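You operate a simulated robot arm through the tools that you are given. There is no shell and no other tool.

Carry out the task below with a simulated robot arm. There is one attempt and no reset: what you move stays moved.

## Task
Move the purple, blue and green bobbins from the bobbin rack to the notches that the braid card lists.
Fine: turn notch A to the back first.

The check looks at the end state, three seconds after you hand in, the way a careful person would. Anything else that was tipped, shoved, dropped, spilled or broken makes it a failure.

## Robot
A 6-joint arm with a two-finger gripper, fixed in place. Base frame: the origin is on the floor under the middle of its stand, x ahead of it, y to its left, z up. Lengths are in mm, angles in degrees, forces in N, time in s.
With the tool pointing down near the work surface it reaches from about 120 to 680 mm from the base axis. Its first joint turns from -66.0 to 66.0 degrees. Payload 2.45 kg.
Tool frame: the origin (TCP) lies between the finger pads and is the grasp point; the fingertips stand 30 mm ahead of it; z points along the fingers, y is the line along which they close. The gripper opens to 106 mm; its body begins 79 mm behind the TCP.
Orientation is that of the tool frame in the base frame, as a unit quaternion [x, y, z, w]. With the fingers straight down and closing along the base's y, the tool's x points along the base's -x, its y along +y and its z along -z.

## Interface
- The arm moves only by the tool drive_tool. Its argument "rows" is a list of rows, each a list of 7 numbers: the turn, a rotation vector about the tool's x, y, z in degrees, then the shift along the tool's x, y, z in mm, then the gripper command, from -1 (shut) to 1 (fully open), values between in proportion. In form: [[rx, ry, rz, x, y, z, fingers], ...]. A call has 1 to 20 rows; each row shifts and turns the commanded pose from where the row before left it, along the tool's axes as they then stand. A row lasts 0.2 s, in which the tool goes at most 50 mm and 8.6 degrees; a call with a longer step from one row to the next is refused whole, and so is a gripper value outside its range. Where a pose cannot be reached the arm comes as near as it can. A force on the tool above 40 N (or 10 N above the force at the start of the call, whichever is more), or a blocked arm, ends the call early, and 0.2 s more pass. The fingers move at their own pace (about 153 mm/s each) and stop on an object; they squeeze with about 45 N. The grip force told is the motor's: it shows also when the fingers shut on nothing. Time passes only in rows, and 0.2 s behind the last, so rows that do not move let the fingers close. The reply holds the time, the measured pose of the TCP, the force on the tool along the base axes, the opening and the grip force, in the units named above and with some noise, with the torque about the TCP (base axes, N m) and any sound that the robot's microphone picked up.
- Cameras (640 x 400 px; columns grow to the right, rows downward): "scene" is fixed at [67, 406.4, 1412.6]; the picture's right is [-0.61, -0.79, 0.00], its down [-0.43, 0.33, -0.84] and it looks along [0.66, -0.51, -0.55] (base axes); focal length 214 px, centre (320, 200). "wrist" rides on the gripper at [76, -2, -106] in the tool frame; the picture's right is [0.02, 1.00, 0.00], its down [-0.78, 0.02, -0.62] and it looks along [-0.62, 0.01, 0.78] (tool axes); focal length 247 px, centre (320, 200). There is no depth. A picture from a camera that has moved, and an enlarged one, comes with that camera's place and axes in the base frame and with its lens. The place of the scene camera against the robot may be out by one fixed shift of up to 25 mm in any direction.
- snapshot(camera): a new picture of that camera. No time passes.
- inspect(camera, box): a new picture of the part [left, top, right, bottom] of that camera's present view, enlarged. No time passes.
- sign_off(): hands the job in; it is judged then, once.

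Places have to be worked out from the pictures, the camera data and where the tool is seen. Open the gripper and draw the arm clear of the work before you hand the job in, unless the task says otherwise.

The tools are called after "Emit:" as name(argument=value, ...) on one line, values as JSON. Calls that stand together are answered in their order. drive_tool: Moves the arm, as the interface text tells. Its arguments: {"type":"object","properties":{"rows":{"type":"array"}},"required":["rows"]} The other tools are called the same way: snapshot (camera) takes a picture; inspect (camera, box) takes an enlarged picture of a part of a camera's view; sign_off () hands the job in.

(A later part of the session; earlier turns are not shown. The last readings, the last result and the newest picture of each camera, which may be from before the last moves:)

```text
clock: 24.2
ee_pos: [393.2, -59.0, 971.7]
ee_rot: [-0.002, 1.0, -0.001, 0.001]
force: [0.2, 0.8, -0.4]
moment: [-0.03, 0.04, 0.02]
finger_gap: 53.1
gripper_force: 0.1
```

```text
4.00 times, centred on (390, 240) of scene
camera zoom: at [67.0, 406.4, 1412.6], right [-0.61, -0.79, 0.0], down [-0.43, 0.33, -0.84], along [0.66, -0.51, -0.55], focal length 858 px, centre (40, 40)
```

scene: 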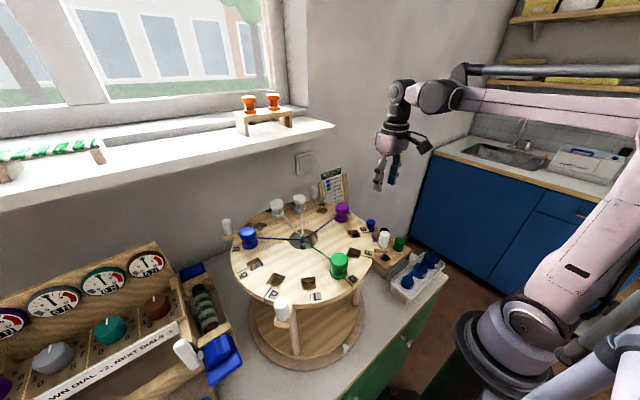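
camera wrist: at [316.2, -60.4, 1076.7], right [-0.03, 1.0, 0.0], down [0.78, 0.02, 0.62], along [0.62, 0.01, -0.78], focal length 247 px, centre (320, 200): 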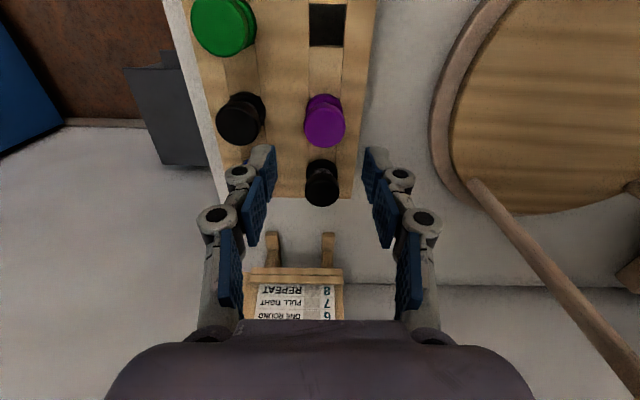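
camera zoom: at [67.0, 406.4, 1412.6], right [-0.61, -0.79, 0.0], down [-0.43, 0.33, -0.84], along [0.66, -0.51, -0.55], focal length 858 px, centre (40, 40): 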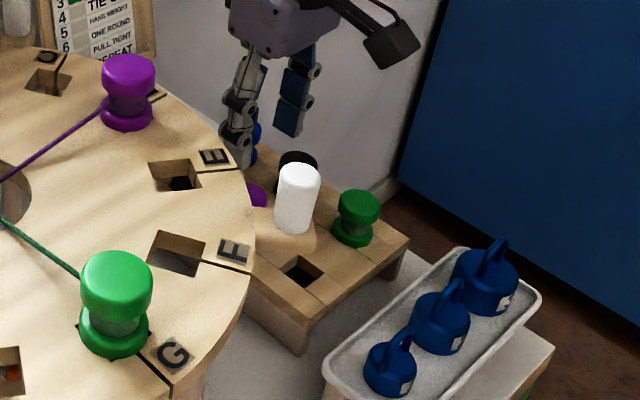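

Two views put the purple bobbin's head top at about (395, -56, 871), 34–36 mm wide, with the rack deck about 39 mm below. I'll centre over it, come down to just above the head and check.

Emit:
drive_tool(rows=[[0, 0, 0, -2, 2.5, 30, 0.0], [0, 0, 0, 0, 0, 28, 0.0], [0, 0, 0, 0, 0, 0, 0.0]])

Emit:
snapshot(camera="wrist")

Emit:
inspect(camera="scene", box=[330, 190, 450, 290])

```text
clock: 25.0
ee_pos: [397.1, -56.1, 912.8]
ee_rot: [-0.001, 1.0, -0.001, 0.002]
force: [0.3, -0.3, 0.1]
moment: [0.01, 0.0, -0.03]
finger_gap: 53.0
gripper_force: 0.1
```

```text
taken
camera wrist: at [319.6, -58.5, 1018.5], right [-0.03, 1.0, 0.0], down [0.78, 0.02, 0.62], along [0.62, 0.01, -0.78], focal length 247 px, centre (320, 200)
```

wrist: 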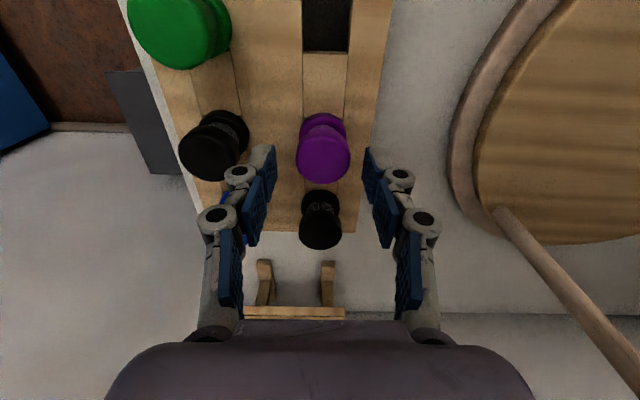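

```text
4.00 times, centred on (390, 240) of scene
camera zoom: at [67.0, 406.4, 1412.6], right [-0.61, -0.79, 0.0], down [-0.43, 0.33, -0.84], along [0.66, -0.51, -0.55], focal length 858 px, centre (40, 40)
```

zoom: 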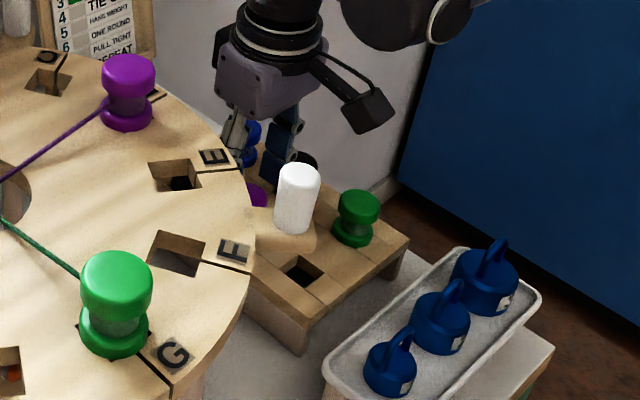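

The purple head looks centred between the fingers. I'll enlarge it to fix its place along the finger width and its height.

Emit:
inspect(camera="wrist", box=[240, 90, 400, 190])

```text
4.00 times, centred on (320, 140) of wrist
camera zoom: at [319.6, -58.5, 1018.5], right [-0.03, 1.0, 0.0], down [0.78, 0.02, 0.62], along [0.62, 0.01, -0.78], focal length 988 px, centre (320, 440)
```

zoom: 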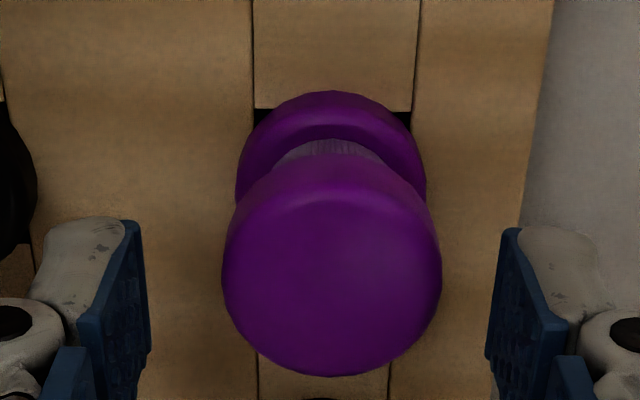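

The bobbin is a spool with two equal flanges about 35 mm wide and about 40 mm tall, sitting over a square hole. I'll lower 37 mm so the pads span the head and close.

Emit:
drive_tool(rows=[[0, 0, 0, 0, 0.5, 19, 0.0], [0, 0, 0, 0, 0, 18, 0.0], [0, 0, 0, 0, 0, 0, 0.0]])

Emit:
snapshot(camera="wrist")

```text
clock: 25.8
ee_pos: [395.3, -54.2, 878.9]
ee_rot: [-0.002, 1.0, 0.0, 0.002]
force: [1.8, -0.8, 26.6]
moment: [-0.03, 0.06, 0.0]
finger_gap: 53.8
gripper_force: 9.5
```

```text
taken
camera wrist: at [319.1, -57.3, 983.2], right [-0.03, 1.0, 0.0], down [0.78, 0.02, 0.62], along [0.62, 0.01, -0.78], focal length 247 px, centre (320, 200)
```

wrist: 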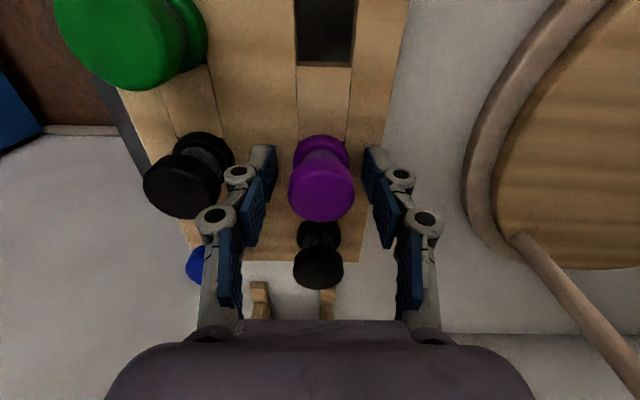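

The tool reads 27 N upward, so the fingertips touched the rack deck, which must be near z 848. I'll lift 5 mm at once and then close.

Emit:
drive_tool(rows=[[0, 0, 0, 0, 0, -5, 0.0], [0, 0, 0, 0, 0, 0, 0.0]])

Emit:
snapshot(camera="wrist")

Emit:
inspect(camera="wrist", box=[230, 120, 410, 230])

```text
clock: 26.4
ee_pos: [395.3, -56.0, 882.9]
ee_rot: [-0.002, 1.0, -0.001, 0.002]
force: [-0.3, -0.9, -0.5]
moment: [0.0, -0.03, -0.01]
finger_gap: 53.0
gripper_force: 0.1
```

```text
taken
camera wrist: at [318.7, -57.3, 988.0], right [-0.03, 1.0, 0.0], down [0.78, 0.02, 0.62], along [0.62, 0.01, -0.78], focal length 247 px, centre (320, 200)
```

wrist: 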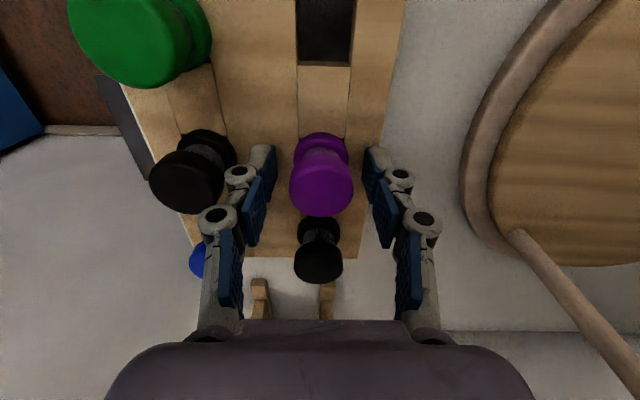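

```text
3.56 times, centred on (320, 175) of wrist
camera zoom: at [318.7, -57.3, 988.0], right [-0.03, 1.0, 0.0], down [0.78, 0.02, 0.62], along [0.62, 0.01, -0.78], focal length 878 px, centre (320, 289)
```

zoom: 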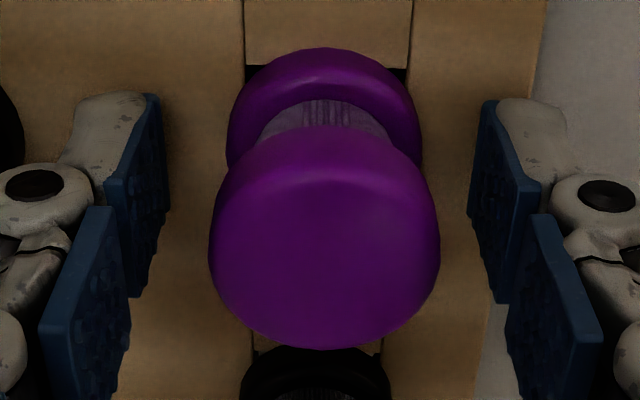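

Contact is cleared, and the head top is at about (397, -55, 880) with the tool axis 2 mm short of it. I'll centre and close.

Emit:
drive_tool(rows=[[0, 0, 0, -1.7, 0.5, -0.5, 0.0], [0, 0, 0, 0, 0, 0, -0.2], [0, 0, 0, 0, 0, 0, -0.6], [0, 0, 0, 0, 0, 0, -1], [0, 0, 0, 0, 0, 0, -1]])

Emit:
inspect(camera="wrist", box=[200, 100, 440, 250])

```text
clock: 27.6
ee_pos: [398.1, -55.0, 882.2]
ee_rot: [-0.002, 1.0, -0.001, 0.002]
force: [-0.5, 0.8, 2.5]
moment: [0.04, 0.02, -0.01]
finger_gap: 32.5
gripper_force: 44.9
```

```text
2.67 times, centred on (320, 175) of wrist
camera zoom: at [320.6, -56.9, 988.2], right [-0.03, 1.0, 0.0], down [0.78, 0.02, 0.62], along [0.62, 0.01, -0.78], focal length 659 px, centre (320, 267)
```

zoom: 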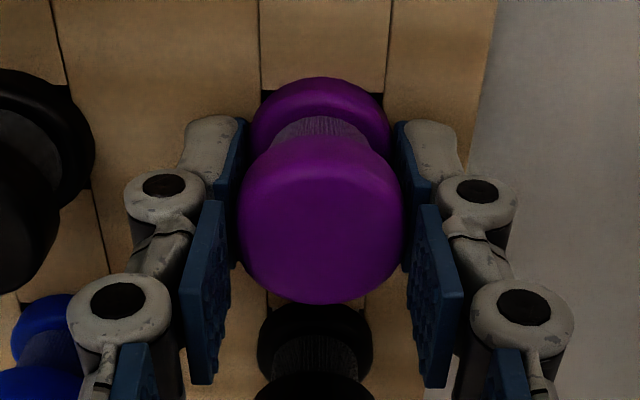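

The grip closed at 32.5 mm on the purple head. I'll lift straight up slowly and check what its underside looks like.

Emit:
drive_tool(rows=[[0, 0, 0, 0, 0, -8, -1], [0, 0, 0, 0, 0, -15, -1], [0, 0, 0, 0, 0, -20, -1], [0, 0, 0, 0, 0, -25, -1], [0, 0, 0, 0, 0, -30, -1], [0, 0, 0, 0, 0, 0, -1]])

Emit:
snapshot(camera="wrist")

Emit:
inspect(camera="scene", box=[330, 170, 450, 270])

```text
clock: 29.0
ee_pos: [395.9, -54.9, 981.7]
ee_rot: [-0.002, 1.0, -0.001, 0.002]
force: [0.6, 0.3, -1.0]
moment: [0.02, 0.02, -0.01]
finger_gap: 32.5
gripper_force: 44.9
```

```text
taken
camera wrist: at [318.8, -57.2, 1086.9], right [-0.03, 1.0, 0.0], down [0.78, 0.02, 0.62], along [0.62, 0.01, -0.78], focal length 247 px, centre (320, 200)
```

wrist: 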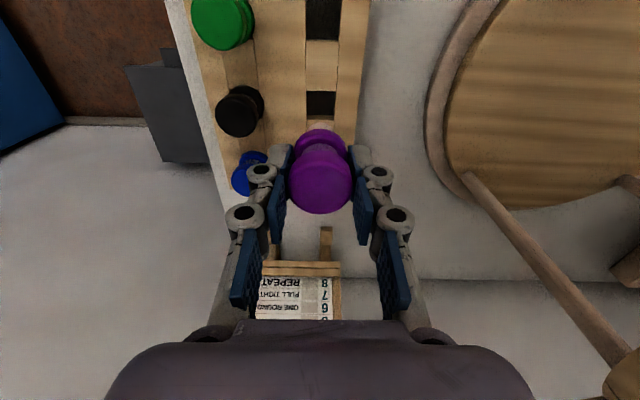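

```text
4.00 times, centred on (390, 220) of scene
camera zoom: at [67.0, 406.4, 1412.6], right [-0.61, -0.79, 0.0], down [-0.43, 0.33, -0.84], along [0.66, -0.51, -0.55], focal length 858 px, centre (40, 120)
```

zoom: 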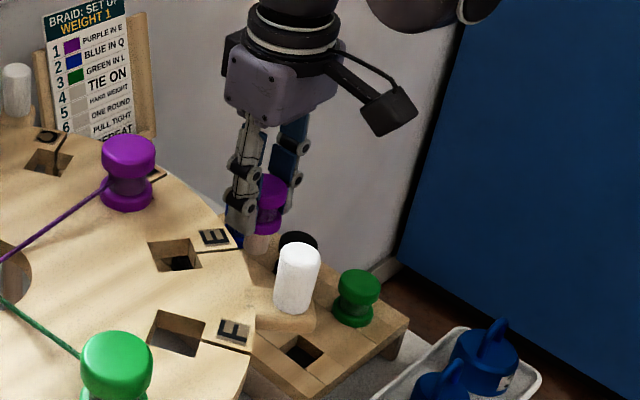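

The purple bobbin is out, and there seems to be a pale stem below it. I'll raise it to a safe travel height and inspect that stem.

Emit:
drive_tool(rows=[[0, 0, 0, 0, 0, -35, -1], [0, 0, 0, 0, 0, -40, -1], [0, 0, 0, 0, 0, -40, -1], [0, 0, 0, 0, 0, -40, -1], [0, 0, 0, 0, 0, -40, -1], [0, 0, 0, 0, 0, -15, -1], [0, 0, 0, 0, 0, 0, -1]])

Emit:
inspect(camera="scene", box=[340, 130, 440, 220])

Emit:
inspect(camera="wrist", box=[220, 100, 420, 230])

```text
clock: 30.6
ee_pos: [396.1, -55.4, 1189.5]
ee_rot: [-0.002, 1.0, -0.001, 0.001]
force: [-0.6, -0.1, -0.2]
moment: [0.01, -0.01, 0.0]
finger_gap: 32.5
gripper_force: 44.5
```

```text
4.44 times, centred on (390, 175) of scene
camera zoom: at [67.0, 406.4, 1412.6], right [-0.61, -0.79, 0.0], down [-0.43, 0.33, -0.84], along [0.66, -0.51, -0.55], focal length 953 px, centre (9, 311)
```

zoom: 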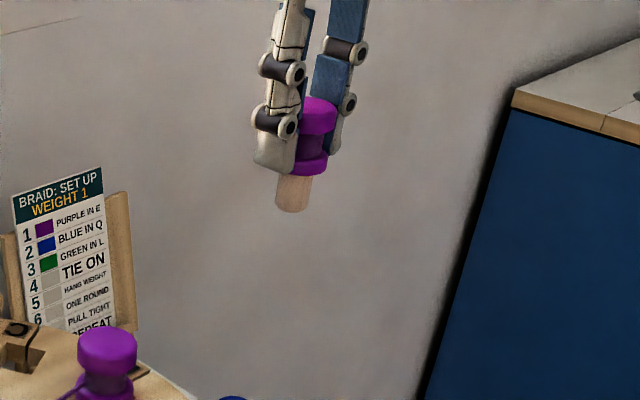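

```text
3.08 times, centred on (320, 165) of wrist
camera zoom: at [319.6, -56.8, 1296.7], right [-0.03, 1.0, 0.0], down [0.78, 0.02, 0.62], along [0.62, 0.01, -0.78], focal length 760 px, centre (320, 308)
```

zoom: 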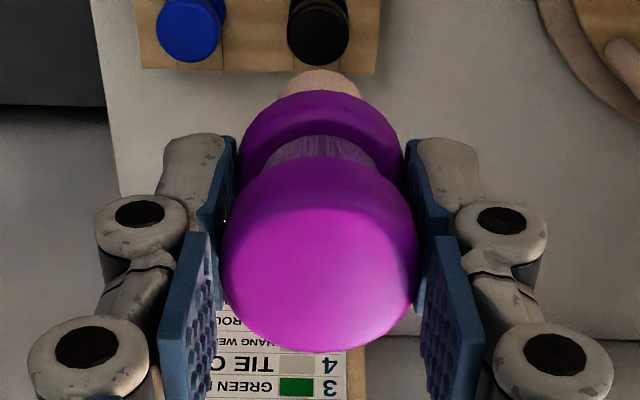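

The stem is round, about 18 mm across and 20 mm long, so turning it won't matter in the 26 mm square holes. The bobbin hangs upright about 4 mm to the tool's +x side. I'll carry it over notch E, near (325, 127).

Emit:
drive_tool(rows=[[0, 0, 0, 6, 16, 0, -1], [0, 0, 0, 14, 38, 0, -1], [0, 0, 0, 14, 38, 0, -1], [0, 0, 0, 14, 38, 0, -1], [0, 0, 0, 13, 36, 0, -1], [0, 0, 0, 6, 16.5, 0, -1], [0, 0, 0, 0, 0, 0, -1]])

Emit:
snapshot(camera="wrist")

Emit:
inspect(camera="wrist", box=[220, 60, 420, 190])

Emit:
inspect(camera="scene", box=[310, 140, 430, 260])

```text
clock: 32.2
ee_pos: [328.8, 127.3, 1188.6]
ee_rot: [-0.002, 1.0, -0.001, 0.001]
force: [1.1, 0.3, -0.4]
moment: [0.02, 0.02, 0.02]
finger_gap: 32.6
gripper_force: 45.2
```

```text
taken
camera wrist: at [251.9, 125.7, 1294.2], right [-0.03, 1.0, 0.0], down [0.78, 0.02, 0.62], along [0.62, 0.01, -0.78], focal length 247 px, centre (320, 200)
```

wrist: 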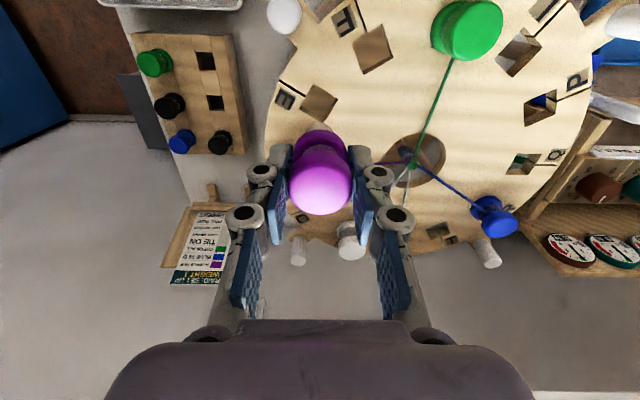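

```text
3.08 times, centred on (320, 125) of wrist
camera zoom: at [251.9, 125.7, 1294.2], right [-0.03, 1.0, 0.0], down [0.78, 0.02, 0.62], along [0.62, 0.01, -0.78], focal length 760 px, centre (320, 431)
```

zoom: 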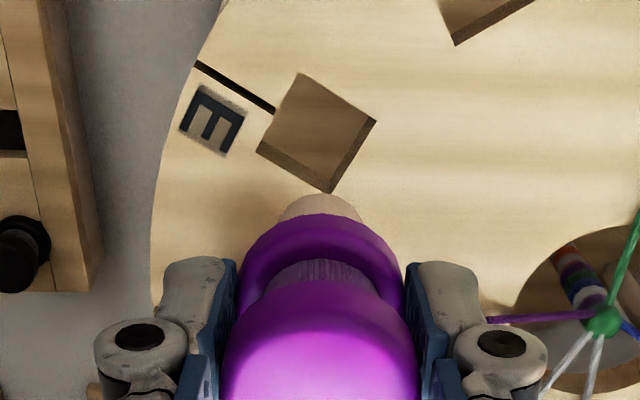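

```text
3.33 times, centred on (370, 200) of scene
camera zoom: at [67.0, 406.4, 1412.6], right [-0.61, -0.79, 0.0], down [-0.43, 0.33, -0.84], along [0.66, -0.51, -0.55], focal length 715 px, centre (153, 200)
```

zoom: 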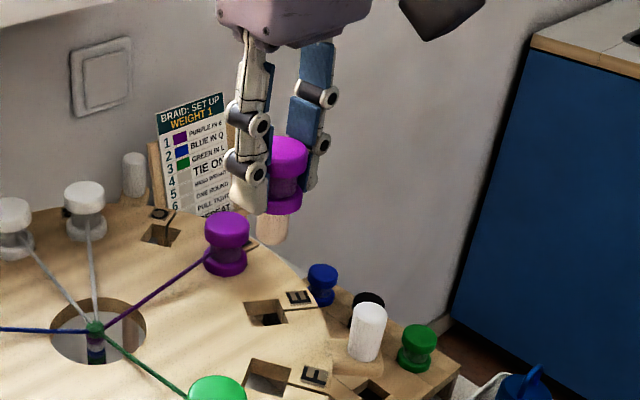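

Hole E computes to (325, 126.5), almost directly under the stem. I'll go down until the stem is just above the disc and check again.

Emit:
drive_tool(rows=[[0, 0, 0, 0, -0.7, 25, -1], [0, 0, 0, 0, 0, 25, -1], [0, 0, 0, 0, 0, 15, -1], [0, 0, 0, 0, 0, 0, -1]])

Emit:
inspect(camera="wrist", box=[220, 60, 420, 190])

Emit:
inspect(camera="scene", box=[310, 160, 410, 260])

```text
clock: 33.2
ee_pos: [328.7, 126.4, 1123.5]
ee_rot: [-0.002, 1.0, -0.001, 0.001]
force: [-0.2, -0.4, -0.3]
moment: [0.01, 0.03, -0.03]
finger_gap: 32.7
gripper_force: 44.9
```

```text
3.08 times, centred on (320, 125) of wrist
camera zoom: at [252.0, 124.6, 1229.0], right [-0.03, 1.0, 0.0], down [0.78, 0.02, 0.62], along [0.62, 0.01, -0.78], focal length 760 px, centre (320, 431)
```

zoom: 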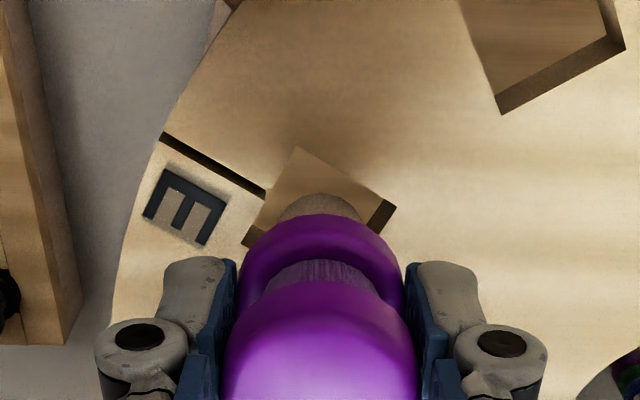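

```text
4.00 times, centred on (360, 210) of scene
camera zoom: at [67.0, 406.4, 1412.6], right [-0.61, -0.79, 0.0], down [-0.43, 0.33, -0.84], along [0.66, -0.51, -0.55], focal length 858 px, centre (160, 160)
```

zoom: 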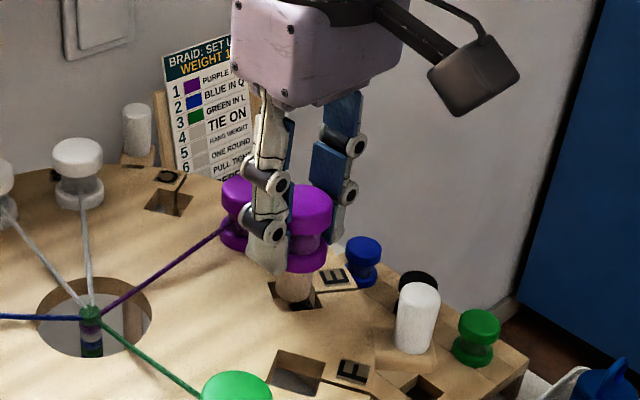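

Stem and hole E line up, with the stem about 2 mm short in x. I'll correct that and lower into the hole, watching the force.

Emit:
drive_tool(rows=[[0, 0, 0, -2, 0, 0, -1], [0, 0, 0, 0, 0, 8, -1], [0, 0, 0, 0, 0, 8, -1], [0, 0, 0, 0, 0, 6, -1], [0, 0, 0, 0, 0, 4, -1], [0, 0, 0, 0, 0, 0, -1]])

Emit:
inspect(camera="wrist", box=[220, 60, 420, 190])

Emit:
inspect(camera="scene", box=[310, 160, 410, 260])

```text
clock: 34.6
ee_pos: [330.5, 126.6, 1097.4]
ee_rot: [-0.001, 1.0, -0.002, 0.002]
force: [0.1, 0.6, -0.4]
moment: [-0.01, 0.0, -0.02]
finger_gap: 32.4
gripper_force: 45.0
```

```text
3.08 times, centred on (320, 125) of wrist
camera zoom: at [253.2, 124.6, 1204.0], right [-0.03, 1.0, 0.0], down [0.78, 0.02, 0.62], along [0.62, 0.01, -0.78], focal length 760 px, centre (320, 431)
```

zoom: 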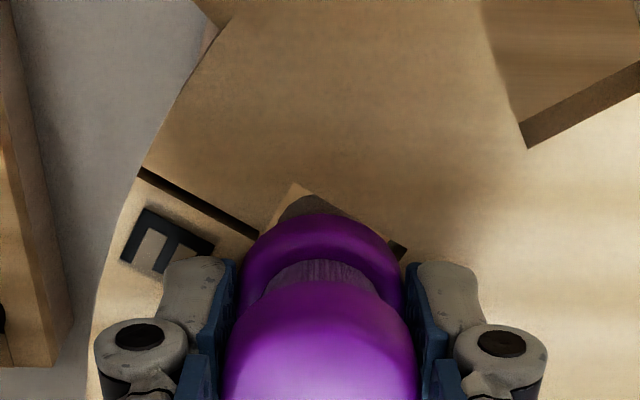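

```text
4.00 times, centred on (360, 210) of scene
camera zoom: at [67.0, 406.4, 1412.6], right [-0.61, -0.79, 0.0], down [-0.43, 0.33, -0.84], along [0.66, -0.51, -0.55], focal length 858 px, centre (160, 160)
```

zoom: 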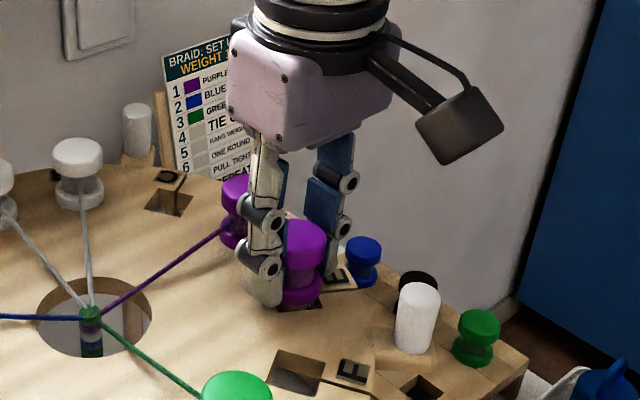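

The stem has entered the hole with no contact force. I'll lower in small steps until the flange seats.

Emit:
drive_tool(rows=[[0, 0, 0, 0, 0, 2.5, -1], [0, 0, 0, 0, 0, 2, -1], [0, 0, 0, 0, 0, 1.5, -1], [0, 0, 0, 0, 0, 0, -1]])

```text
clock: 35.6
ee_pos: [328.9, 126.7, 1092.8]
ee_rot: [-0.002, 1.0, -0.001, 0.001]
force: [-0.1, -3.0, 5.5]
moment: [-0.03, -0.02, 0.02]
finger_gap: 32.3
gripper_force: 45.6
```

A light 5.5 N contact has started at z 1092.8. One more millimetre will show whether this is the flange seating.

Emit:
drive_tool(rows=[[0, 0, 0, 0, 0, 0.7, -1], [0, 0, 0, 0, 0, 0, -1]])

Emit:
inspect(camera="wrist", box=[220, 60, 420, 190])

Emit:
inspect(camera="scene", box=[310, 160, 410, 260])

```text
clock: 36.2
ee_pos: [330.3, 126.0, 1092.4]
ee_rot: [-0.002, 1.0, -0.001, 0.002]
force: [-0.2, -1.9, 15.8]
moment: [-0.02, 0.03, -0.03]
finger_gap: 32.4
gripper_force: 45.0
```

```text
3.08 times, centred on (320, 125) of wrist
camera zoom: at [253.2, 124.6, 1198.1], right [-0.03, 1.0, 0.0], down [0.78, 0.02, 0.62], along [0.62, 0.01, -0.78], focal length 760 px, centre (320, 431)
```

zoom: 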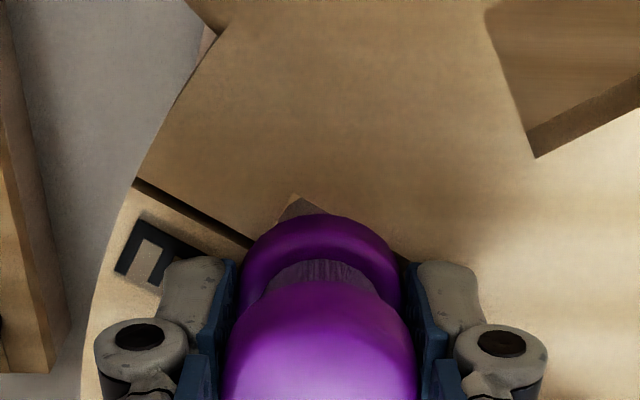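

```text
4.00 times, centred on (360, 210) of scene
camera zoom: at [66.8, 406.3, 1412.6], right [-0.61, -0.79, 0.0], down [-0.43, 0.33, -0.84], along [0.66, -0.51, -0.55], focal length 858 px, centre (160, 160)
```

zoom: 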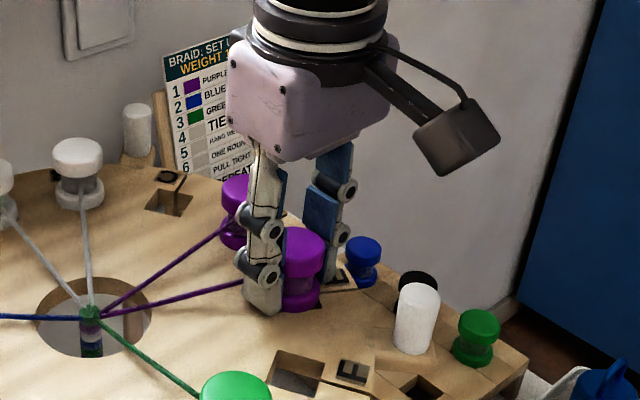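

The flange has seated at 15.8 N, and a thread now runs from the centre to the bobbin. I'll take the preload off, open just enough and rise straight up.

Emit:
drive_tool(rows=[[0, 0, 0, 0, 0, -0.7, -1], [0, 0, 0, 0, 0, 0, -0.6], [0, 0, 0, 0, 0, 0, -0.3], [0, 0, 0, 0, 0, 0, -0.05], [0, 0, 0, 0, 0, 0, -0.05], [0, 0, 0, 0, 0, -12, -0.05], [0, 0, 0, 0, 0, -25, -0.05], [0, 0, 0, 0, 0, -40, 0.0], [0, 0, 0, 0, 0, -40, 0.0], [0, 0, 0, 0, 0, 0, 0.0]])

Emit:
snapshot(camera="wrist")

Emit:
inspect(camera="scene", box=[220, 160, 460, 310])

```text
clock: 38.4
ee_pos: [329.4, 125.5, 1212.5]
ee_rot: [-0.002, 1.0, -0.001, 0.001]
force: [-0.3, 0.3, 0.1]
moment: [-0.01, 0.0, 0.01]
finger_gap: 53.2
gripper_force: 0.1
```

```text
taken
camera wrist: at [253.4, 123.9, 1317.8], right [-0.03, 1.0, 0.0], down [0.78, 0.02, 0.62], along [0.62, 0.01, -0.78], focal length 247 px, centre (320, 200)
```

wrist: 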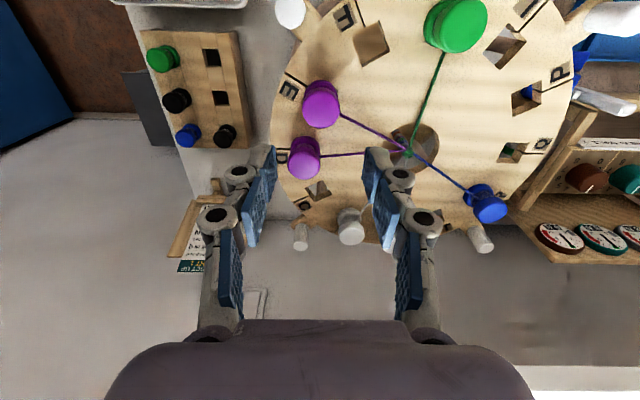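

```text
2.67 times, centred on (340, 235) of scene
camera zoom: at [67.0, 406.4, 1412.6], right [-0.61, -0.79, 0.0], down [-0.43, 0.33, -0.84], along [0.66, -0.51, -0.55], focal length 572 px, centre (267, 107)
```

zoom: 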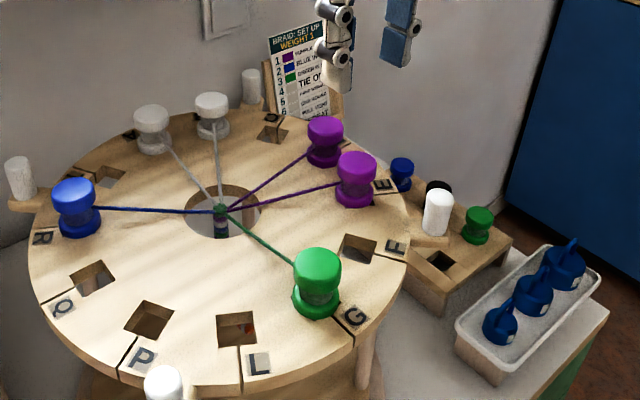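

Purple stands upright in E and the others are undisturbed. Next is blue, which from the rack pitch should be near (458, -129), so I'll go above it.

Emit:
drive_tool(rows=[[0, 0, 0, -10, -20, 0, 0.0], [0, 0, 0, -21, -42, 0, 0.0], [0, 0, 0, -21, -42, 0, 0.0], [0, 0, 0, -21, -42, 0, 0.0], [0, 0, 0, -21, -42, 0, 0.0], [0, 0, 0, -21, -42, 0, 0.0], [0, 0, 0, -13, -24.5, 0, 0.0], [0, 0, 0, 0, 0, 45, 0.0], [0, 0, 0, 0, 0, 45, 0.0], [0, 0, 0, 0, 0, 45, 0.0], [0, 0, 0, 0, 0, 45, 0.0], [0, 0, 0, 0, 0, 45, 0.0], [0, 0, 0, 0, 0, 0, 0.0]])

Emit:
snapshot(camera="wrist")

Emit:
inspect(camera="wrist", box=[220, 60, 420, 190])

```text
clock: 41.2
ee_pos: [459.8, -127.5, 985.9]
ee_rot: [-0.002, 1.0, -0.001, 0.002]
force: [0.0, 0.4, 0.2]
moment: [0.03, 0.04, -0.03]
finger_gap: 53.1
gripper_force: 0.0
```

```text
taken
camera wrist: at [383.3, -128.3, 1091.8], right [-0.03, 1.0, 0.0], down [0.78, 0.02, 0.62], along [0.62, 0.01, -0.78], focal length 247 px, centre (320, 200)
```

wrist: 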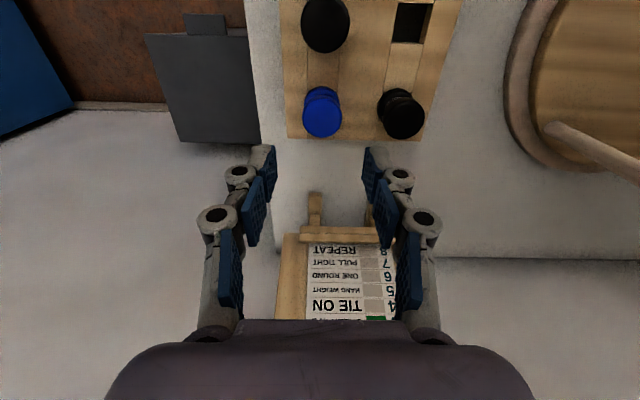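

```text
3.08 times, centred on (320, 125) of wrist
camera zoom: at [383.3, -128.3, 1091.8], right [-0.03, 1.0, 0.0], down [0.78, 0.02, 0.62], along [0.62, 0.01, -0.78], focal length 760 px, centre (320, 431)
```

zoom: 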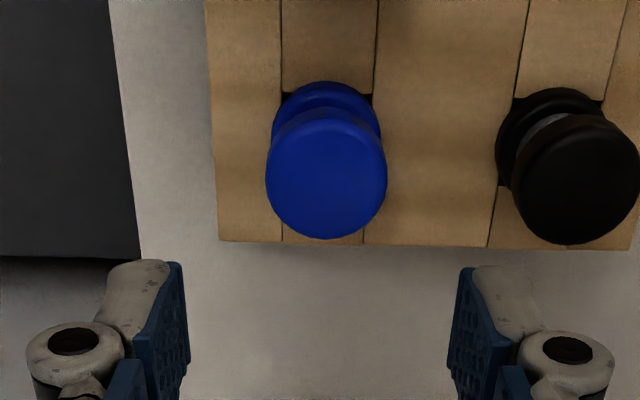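

Blue's head is at about (458, -124.5, 888). I'll shift 3 mm in y, come down closer and check.

Emit:
drive_tool(rows=[[0, 0, 0, 0, 2.8, 30, 0.0], [0, 0, 0, 0, 0, 30, 0.0], [0, 0, 0, 0, 0, 0, 0.0]])

Emit:
inspect(camera="wrist", box=[220, 90, 420, 220])

```text
clock: 42.0
ee_pos: [462.4, -123.1, 926.0]
ee_rot: [-0.002, 1.0, -0.001, 0.002]
force: [-0.1, 0.1, 0.9]
moment: [-0.01, -0.02, 0.0]
finger_gap: 53.1
gripper_force: 0.0
```

```text
3.08 times, centred on (320, 155) of wrist
camera zoom: at [385.2, -125.1, 1032.4], right [-0.03, 1.0, 0.0], down [0.78, 0.02, 0.62], along [0.62, 0.01, -0.78], focal length 760 px, centre (320, 338)
```

zoom: 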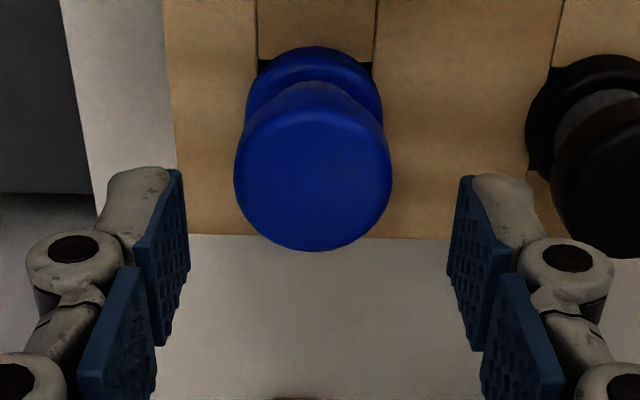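

The bobbin sits about 4 mm to -x and 1.4 mm to -y of the tool axis. I'll correct both and lower to grasp height, clear of the deck.

Emit:
drive_tool(rows=[[0, 0, 0, 3.5, -1.3, 20, 0.0], [0, 0, 0, 0, 0, 20, 0.0], [0, 0, 0, 0, 0, 3, 0.0], [0, 0, 0, 0, 0, 0, 0.0]])

Emit:
inspect(camera="wrist", box=[220, 110, 420, 240])

```text
clock: 43.0
ee_pos: [457.3, -125.9, 882.2]
ee_rot: [-0.001, 1.0, 0.0, 0.002]
force: [0.1, 0.2, -0.5]
moment: [-0.01, -0.02, 0.0]
finger_gap: 53.0
gripper_force: 0.0
```

```text
3.08 times, centred on (320, 175) of wrist
camera zoom: at [380.0, -128.1, 987.7], right [-0.03, 1.0, 0.0], down [0.78, 0.02, 0.62], along [0.62, 0.01, -0.78], focal length 760 px, centre (320, 277)
```

zoom: 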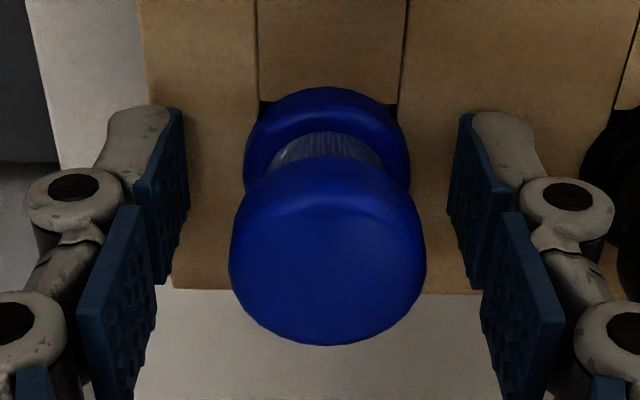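

The head is now centred on the tool axis, so I'll close.

Emit:
drive_tool(rows=[[0, 0, 0, 0, 1, 0, 0.0], [0, 0, 0, 0, 0, 0, -0.2], [0, 0, 0, 0, 0, 0, -0.6], [0, 0, 0, 0, 0, 0, -1], [0, 0, 0, 0, 0, 0, -1]])

```text
clock: 44.2
ee_pos: [457.6, -124.7, 882.9]
ee_rot: [-0.002, 1.0, -0.001, 0.002]
force: [-0.2, -0.4, 6.6]
moment: [0.02, 0.01, 0.0]
finger_gap: 32.6
gripper_force: 44.7
```

Blue is gripped at 32.6 mm. I'll lift it slowly out of the rack and on up to travel height.

Emit:
drive_tool(rows=[[0, 0, 0, 0, 0, -8, -1], [0, 0, 0, 0, 0, -15, -1], [0, 0, 0, 0, 0, -20, -1], [0, 0, 0, 0, 0, -25, -1], [0, 0, 0, 0, 0, -30, -1], [0, 0, 0, 0, 0, -40, -1], [0, 0, 0, 0, 0, -40, -1], [0, 0, 0, 0, 0, -40, -1], [0, 0, 0, 0, 0, -40, -1], [0, 0, 0, 0, 0, -40, -1], [0, 0, 0, 0, 0, -17, -1], [0, 0, 0, 0, 0, 0, -1]])

Emit:
snapshot(camera="wrist")

Emit:
snapshot(camera="scene")

```text
clock: 46.8
ee_pos: [454.6, -125.1, 1197.7]
ee_rot: [-0.002, 1.0, -0.001, 0.002]
force: [0.3, 0.2, -0.8]
moment: [-0.01, 0.01, 0.0]
finger_gap: 32.4
gripper_force: 44.9
```

```text
taken
camera wrist: at [377.4, -126.6, 1303.2], right [-0.03, 1.0, 0.0], down [0.78, 0.02, 0.62], along [0.62, 0.01, -0.78], focal length 247 px, centre (320, 200)
```

wrist: 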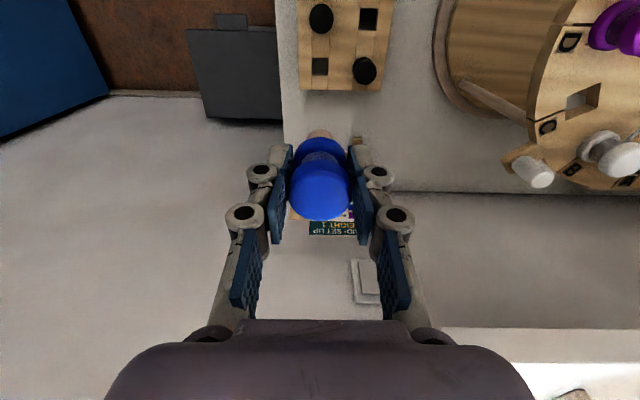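

```text
taken
```

scene: 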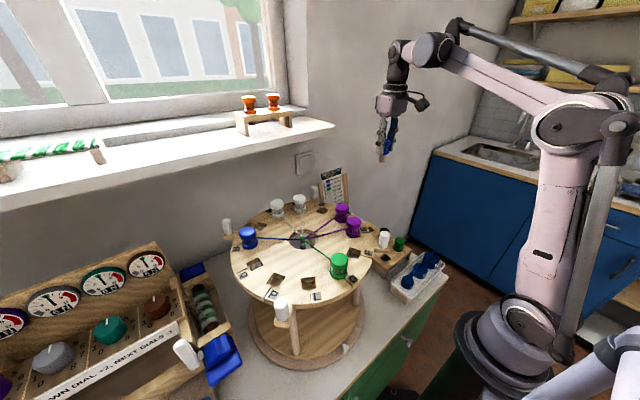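

Blue is clear of the rack. I'll carry it high over the disc to notch Q, near (381, 351).

Emit:
drive_tool(rows=[[0, 0, 0, 2.3, 15, 0, -1], [0, 0, 0, 5.4, 35, 0, -1], [0, 0, 0, 7, 45, 0, -1], [0, 0, 0, 7, 45, 0, -1], [0, 0, 0, 7, 45, 0, -1], [0, 0, 0, 7, 45, 0, -1], [0, 0, 0, 7, 45, 0, -1], [0, 0, 0, 7, 45, 0, -1], [0, 0, 0, 7, 45, 0, -1], [0, 0, 0, 7, 45, 0, -1], [0, 0, 0, 7, 45, 0, -1], [0, 0, 0, 3, 21, 0, -1], [0, 0, 0, 0, 0, 0, -1]])

Emit:
drive_tool(rows=[[0, 0, 7.5, 0, 0, 0, -1], [0, 0, 7.5, 0, 0, 0, -1], [0, 0, 7.5, 0, 0, 0, -1], [0, 0, 7.5, 0, 0, 0, -1], [0, 0, 7.5, 0, 0, 0, -1], [0, 0, 7.5, 0, 0, 0, -1], [0, 0, 7.5, 0, 0, 0, -1], [0, 0, 7.5, 0, 0, 0, -1], [0, 0, 0, 0, 0, 0, -1]])

Emit:
snapshot(camera="wrist")

Emit:
snapshot(camera="scene")

Emit:
inspect(camera="wrist", box=[220, 60, 420, 190])

```text
clock: 49.6
ee_pos: [380.8, 353.3, 1195.3]
ee_rot: [-0.002, 1.0, -0.001, 0.002]
force: [-0.1, 0.2, 0.2]
moment: [0.04, 0.02, 0.01]
finger_gap: 32.3
gripper_force: 45.0
```

```text
clock: 51.6
ee_pos: [379.1, 350.0, 1198.1]
ee_rot: [0.499, 0.866, 0.001, 0.001]
force: [0.1, 0.4, 0.0]
moment: [-0.01, 0.01, -0.02]
finger_gap: 0.1
gripper_force: 28.9
```

```text
taken
camera wrist: at [340.0, 416.3, 1302.5], right [0.85, 0.52, 0.0], down [0.41, -0.67, 0.62], along [0.33, -0.53, -0.78], focal length 247 px, centre (320, 200)
```

wrist: 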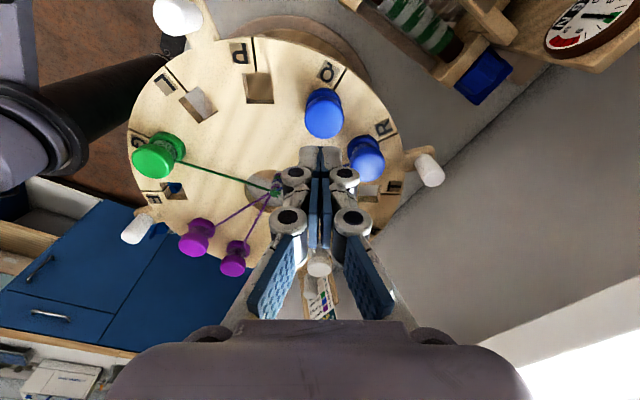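

```text
taken
```

scene: 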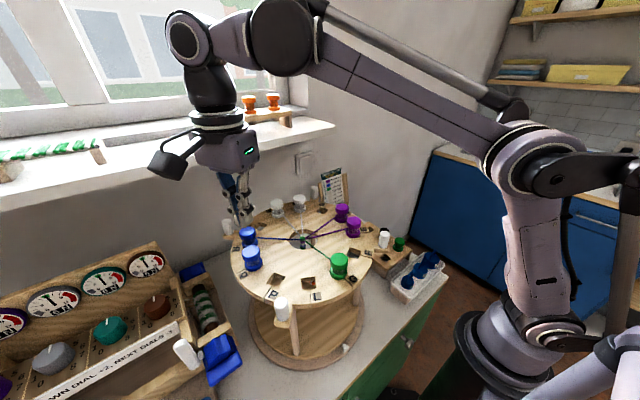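

```text
3.08 times, centred on (320, 125) of wrist
camera zoom: at [340.0, 416.3, 1302.5], right [0.85, 0.52, 0.0], down [0.41, -0.67, 0.62], along [0.33, -0.53, -0.78], focal length 760 px, centre (320, 431)
```

zoom: 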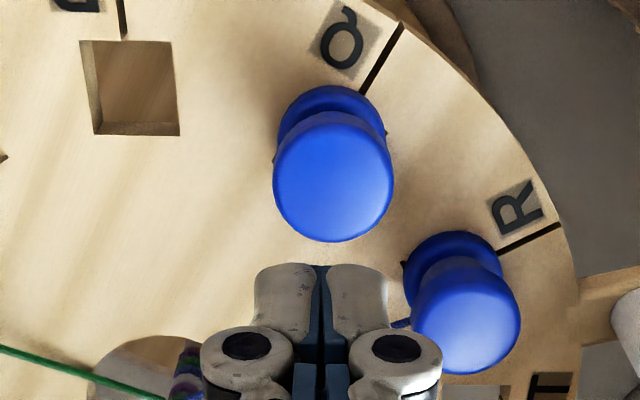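

The gap reads 0.1 mm, so blue left the gripper during the rotation. It now appears to be standing at notch Q, and I need to see exactly how it sits.

Emit:
inspect(camera="scene", box=[220, 190, 340, 290])

Emit:
inspect(camera="wrist", box=[280, 60, 420, 200])

Emit:
inspect(camera="scene", box=[220, 180, 400, 370])

```text
4.00 times, centred on (280, 240) of scene
camera zoom: at [67.0, 406.4, 1412.6], right [-0.61, -0.79, 0.0], down [-0.43, 0.33, -0.84], along [0.66, -0.51, -0.55], focal length 858 px, centre (480, 40)
```

zoom: 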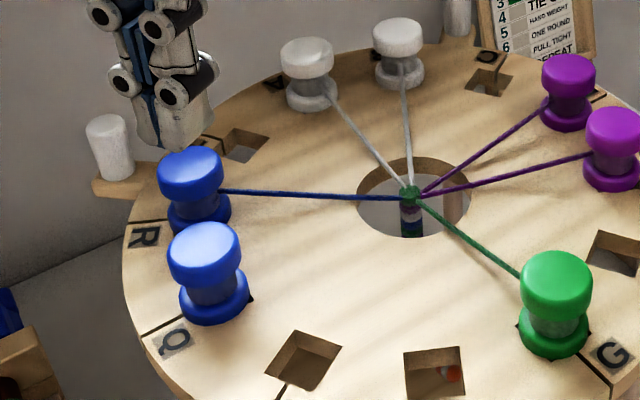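

```text
2.86 times, centred on (350, 130) of wrist
camera zoom: at [340.0, 416.3, 1302.5], right [0.85, 0.52, 0.0], down [0.41, -0.67, 0.62], along [0.33, -0.53, -0.78], focal length 706 px, centre (234, 400)
```

zoom: 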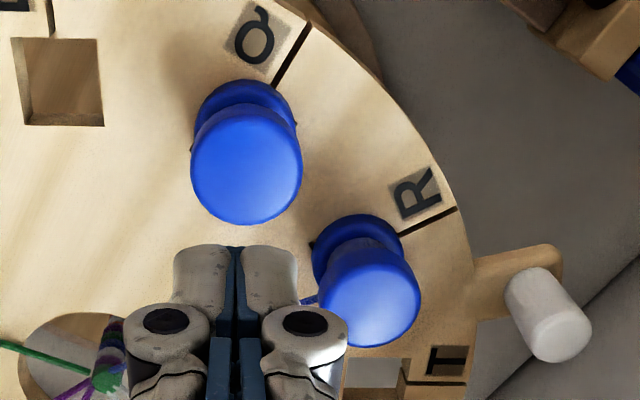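

```text
2.11 times, centred on (310, 275) of scene
camera zoom: at [67.0, 406.4, 1412.6], right [-0.61, -0.79, 0.0], down [-0.43, 0.33, -0.84], along [0.66, -0.51, -0.55], focal length 452 px, centre (341, 42)
```

zoom: 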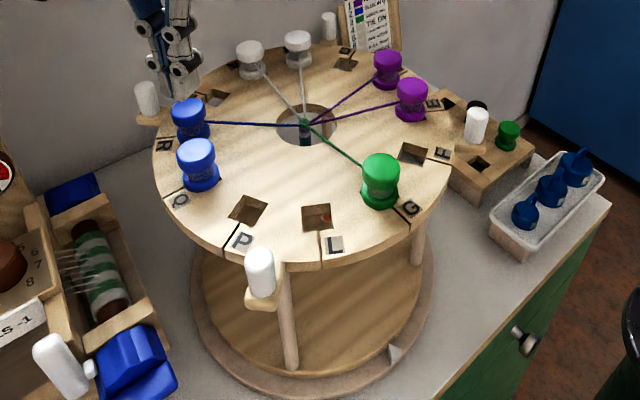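

Blue dropped a short way and appears upright in the Q hole at the same height as its neighbours, but no thread shows yet. I'll let time pass without moving, then look again.

Emit:
drive_tool(rows=[[0, 0, 0, 0, 0, -20, -1], [0, 0, 0, 0, 0, -30, -0.6], [0, 0, 0, 0, 0, -20, 0], [0, 0, 0, 0, 0, 0, 0]])

Emit:
inspect(camera="scene", box=[220, 190, 340, 290])

Emit:
snapshot(camera="wrist")

Emit:
inspect(camera="wrist", box=[270, 50, 410, 190])

```text
clock: 52.6
ee_pos: [372.1, 345.1, 1254.2]
ee_rot: [0.499, 0.867, 0.0, 0.002]
force: [-0.9, 0.5, 0.4]
moment: [0.01, 0.01, -0.02]
finger_gap: 53.4
gripper_force: 0.2
out of reach, approached as far as the arm can: row 3
```

```text
4.00 times, centred on (280, 240) of scene
camera zoom: at [67.0, 406.4, 1412.6], right [-0.61, -0.79, 0.0], down [-0.43, 0.33, -0.84], along [0.66, -0.51, -0.55], focal length 858 px, centre (480, 40)
```

zoom: 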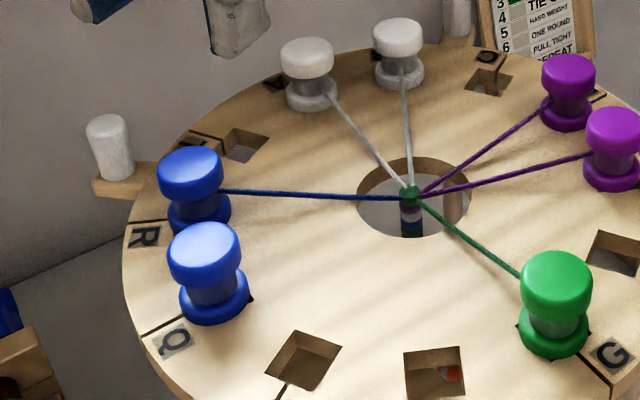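

```text
taken
camera wrist: at [331.3, 411.0, 1360.3], right [0.85, 0.52, 0.0], down [0.41, -0.67, 0.62], along [0.33, -0.53, -0.78], focal length 247 px, centre (320, 200)
```

wrist: 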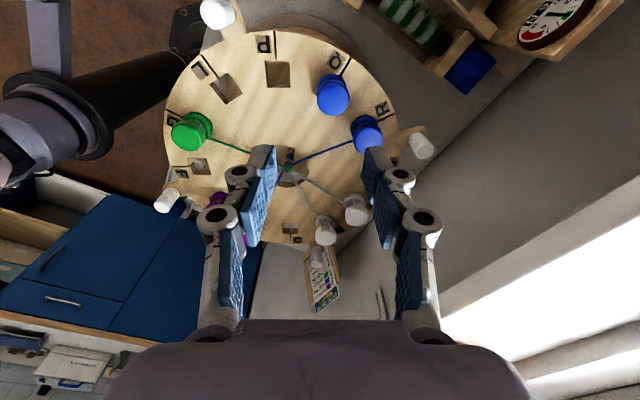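

```text
2.86 times, centred on (340, 120) of wrist
camera zoom: at [331.3, 411.0, 1360.3], right [0.85, 0.52, 0.0], down [0.41, -0.67, 0.62], along [0.33, -0.53, -0.78], focal length 706 px, centre (263, 429)
```

zoom: 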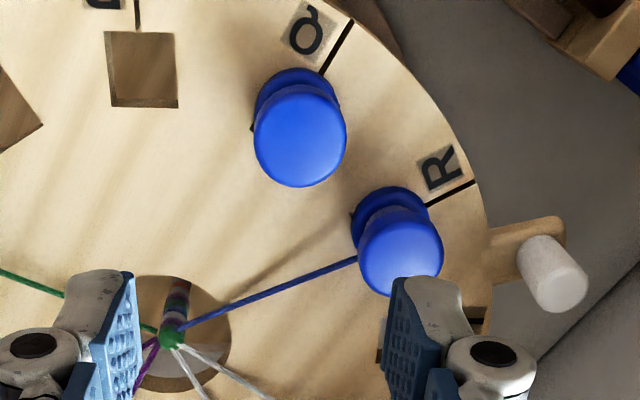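

Blue stands in Q at the right height but about 2 mm off the hole centre, and unlike purple it shows no thread, so it may not be properly seated. I'll regrip it where it stands, centre it and press it home, without rotating this time. First I come down above it.

Emit:
drive_tool(rows=[[0, 0, 0, 0, 0, 30, 0], [0, 0, 0, 0, 0, 35, 0], [0, 0, 0, 0, 0, 35, 0], [0, 0, 0, 0, 0, 0, 0]])

Emit:
snapshot(camera="wrist")

Emit:
inspect(camera="wrist", box=[220, 70, 420, 200])

```text
clock: 53.6
ee_pos: [373.7, 345.9, 1153.3]
ee_rot: [0.498, 0.867, 0.0, 0.001]
force: [-0.5, -0.6, 0.1]
moment: [0.0, 0.01, -0.02]
finger_gap: 52.7
gripper_force: 0.0
```

```text
taken
camera wrist: at [332.9, 411.0, 1258.7], right [0.85, 0.52, 0.0], down [0.41, -0.67, 0.62], along [0.33, -0.53, -0.78], focal length 247 px, centre (320, 200)
```

wrist: 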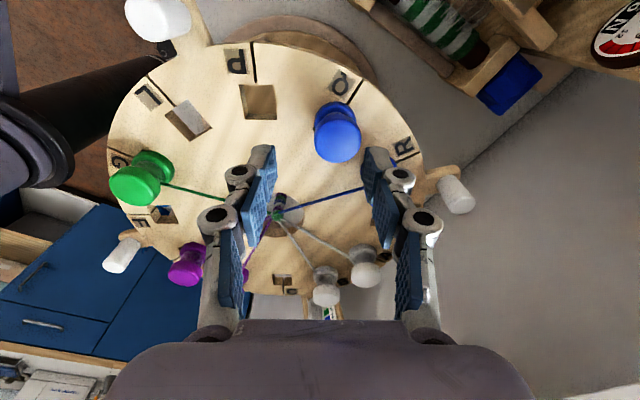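

```text
3.08 times, centred on (320, 135) of wrist
camera zoom: at [332.9, 411.0, 1258.7], right [0.85, 0.52, 0.0], down [0.41, -0.67, 0.62], along [0.33, -0.53, -0.78], focal length 760 px, centre (320, 400)
```

zoom: 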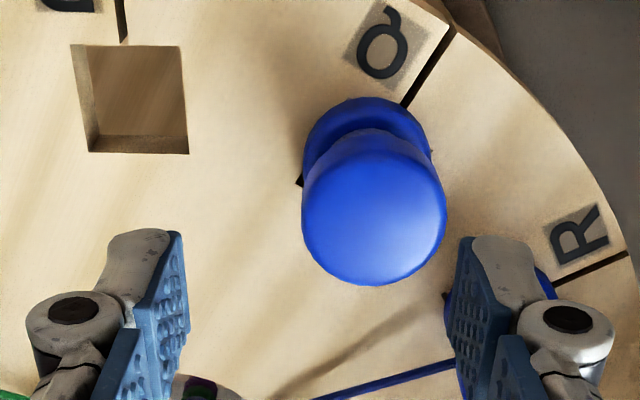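

The tool is now (8, 7) mm short of the bobbin at about (382, 352.5). I'll shift over it, come down partly and check the centring.

Emit:
drive_tool(rows=[[0, 0, 0, 1.5, 11, 0, 0], [0, 0, 0, 0, 0, 22, 0], [0, 0, 0, 0, 0, 0, 0]])

Emit:
inspect(camera="wrist", box=[220, 90, 420, 220])

Emit:
inspect(camera="scene", box=[210, 180, 330, 290])

```text
clock: 54.4
ee_pos: [381.9, 352.6, 1131.6]
ee_rot: [0.499, 0.867, 0.001, 0.001]
force: [0.3, 0.0, -0.3]
moment: [0.01, -0.02, 0.0]
finger_gap: 53.1
gripper_force: 0.0
```

```text
3.08 times, centred on (320, 155) of wrist
camera zoom: at [341.7, 417.8, 1237.0], right [0.85, 0.52, 0.0], down [0.41, -0.67, 0.62], along [0.33, -0.53, -0.78], focal length 760 px, centre (320, 338)
```

zoom: 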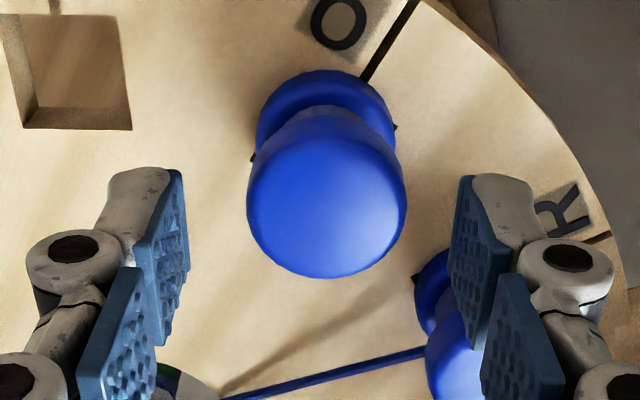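

```text
3.64 times, centred on (270, 235) of scene
camera zoom: at [67.0, 406.4, 1412.6], right [-0.61, -0.79, 0.0], down [-0.43, 0.33, -0.84], along [0.66, -0.51, -0.55], focal length 780 px, centre (502, 73)
```

zoom: 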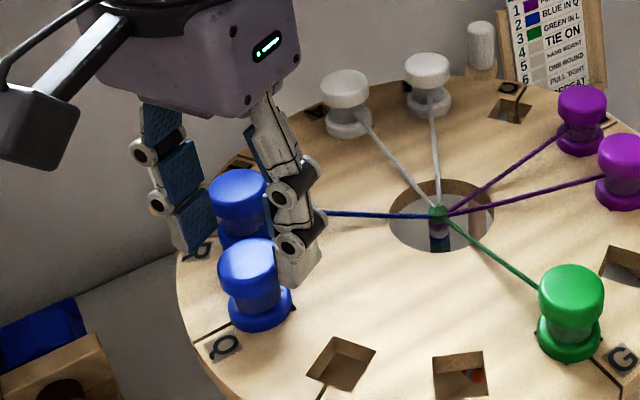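

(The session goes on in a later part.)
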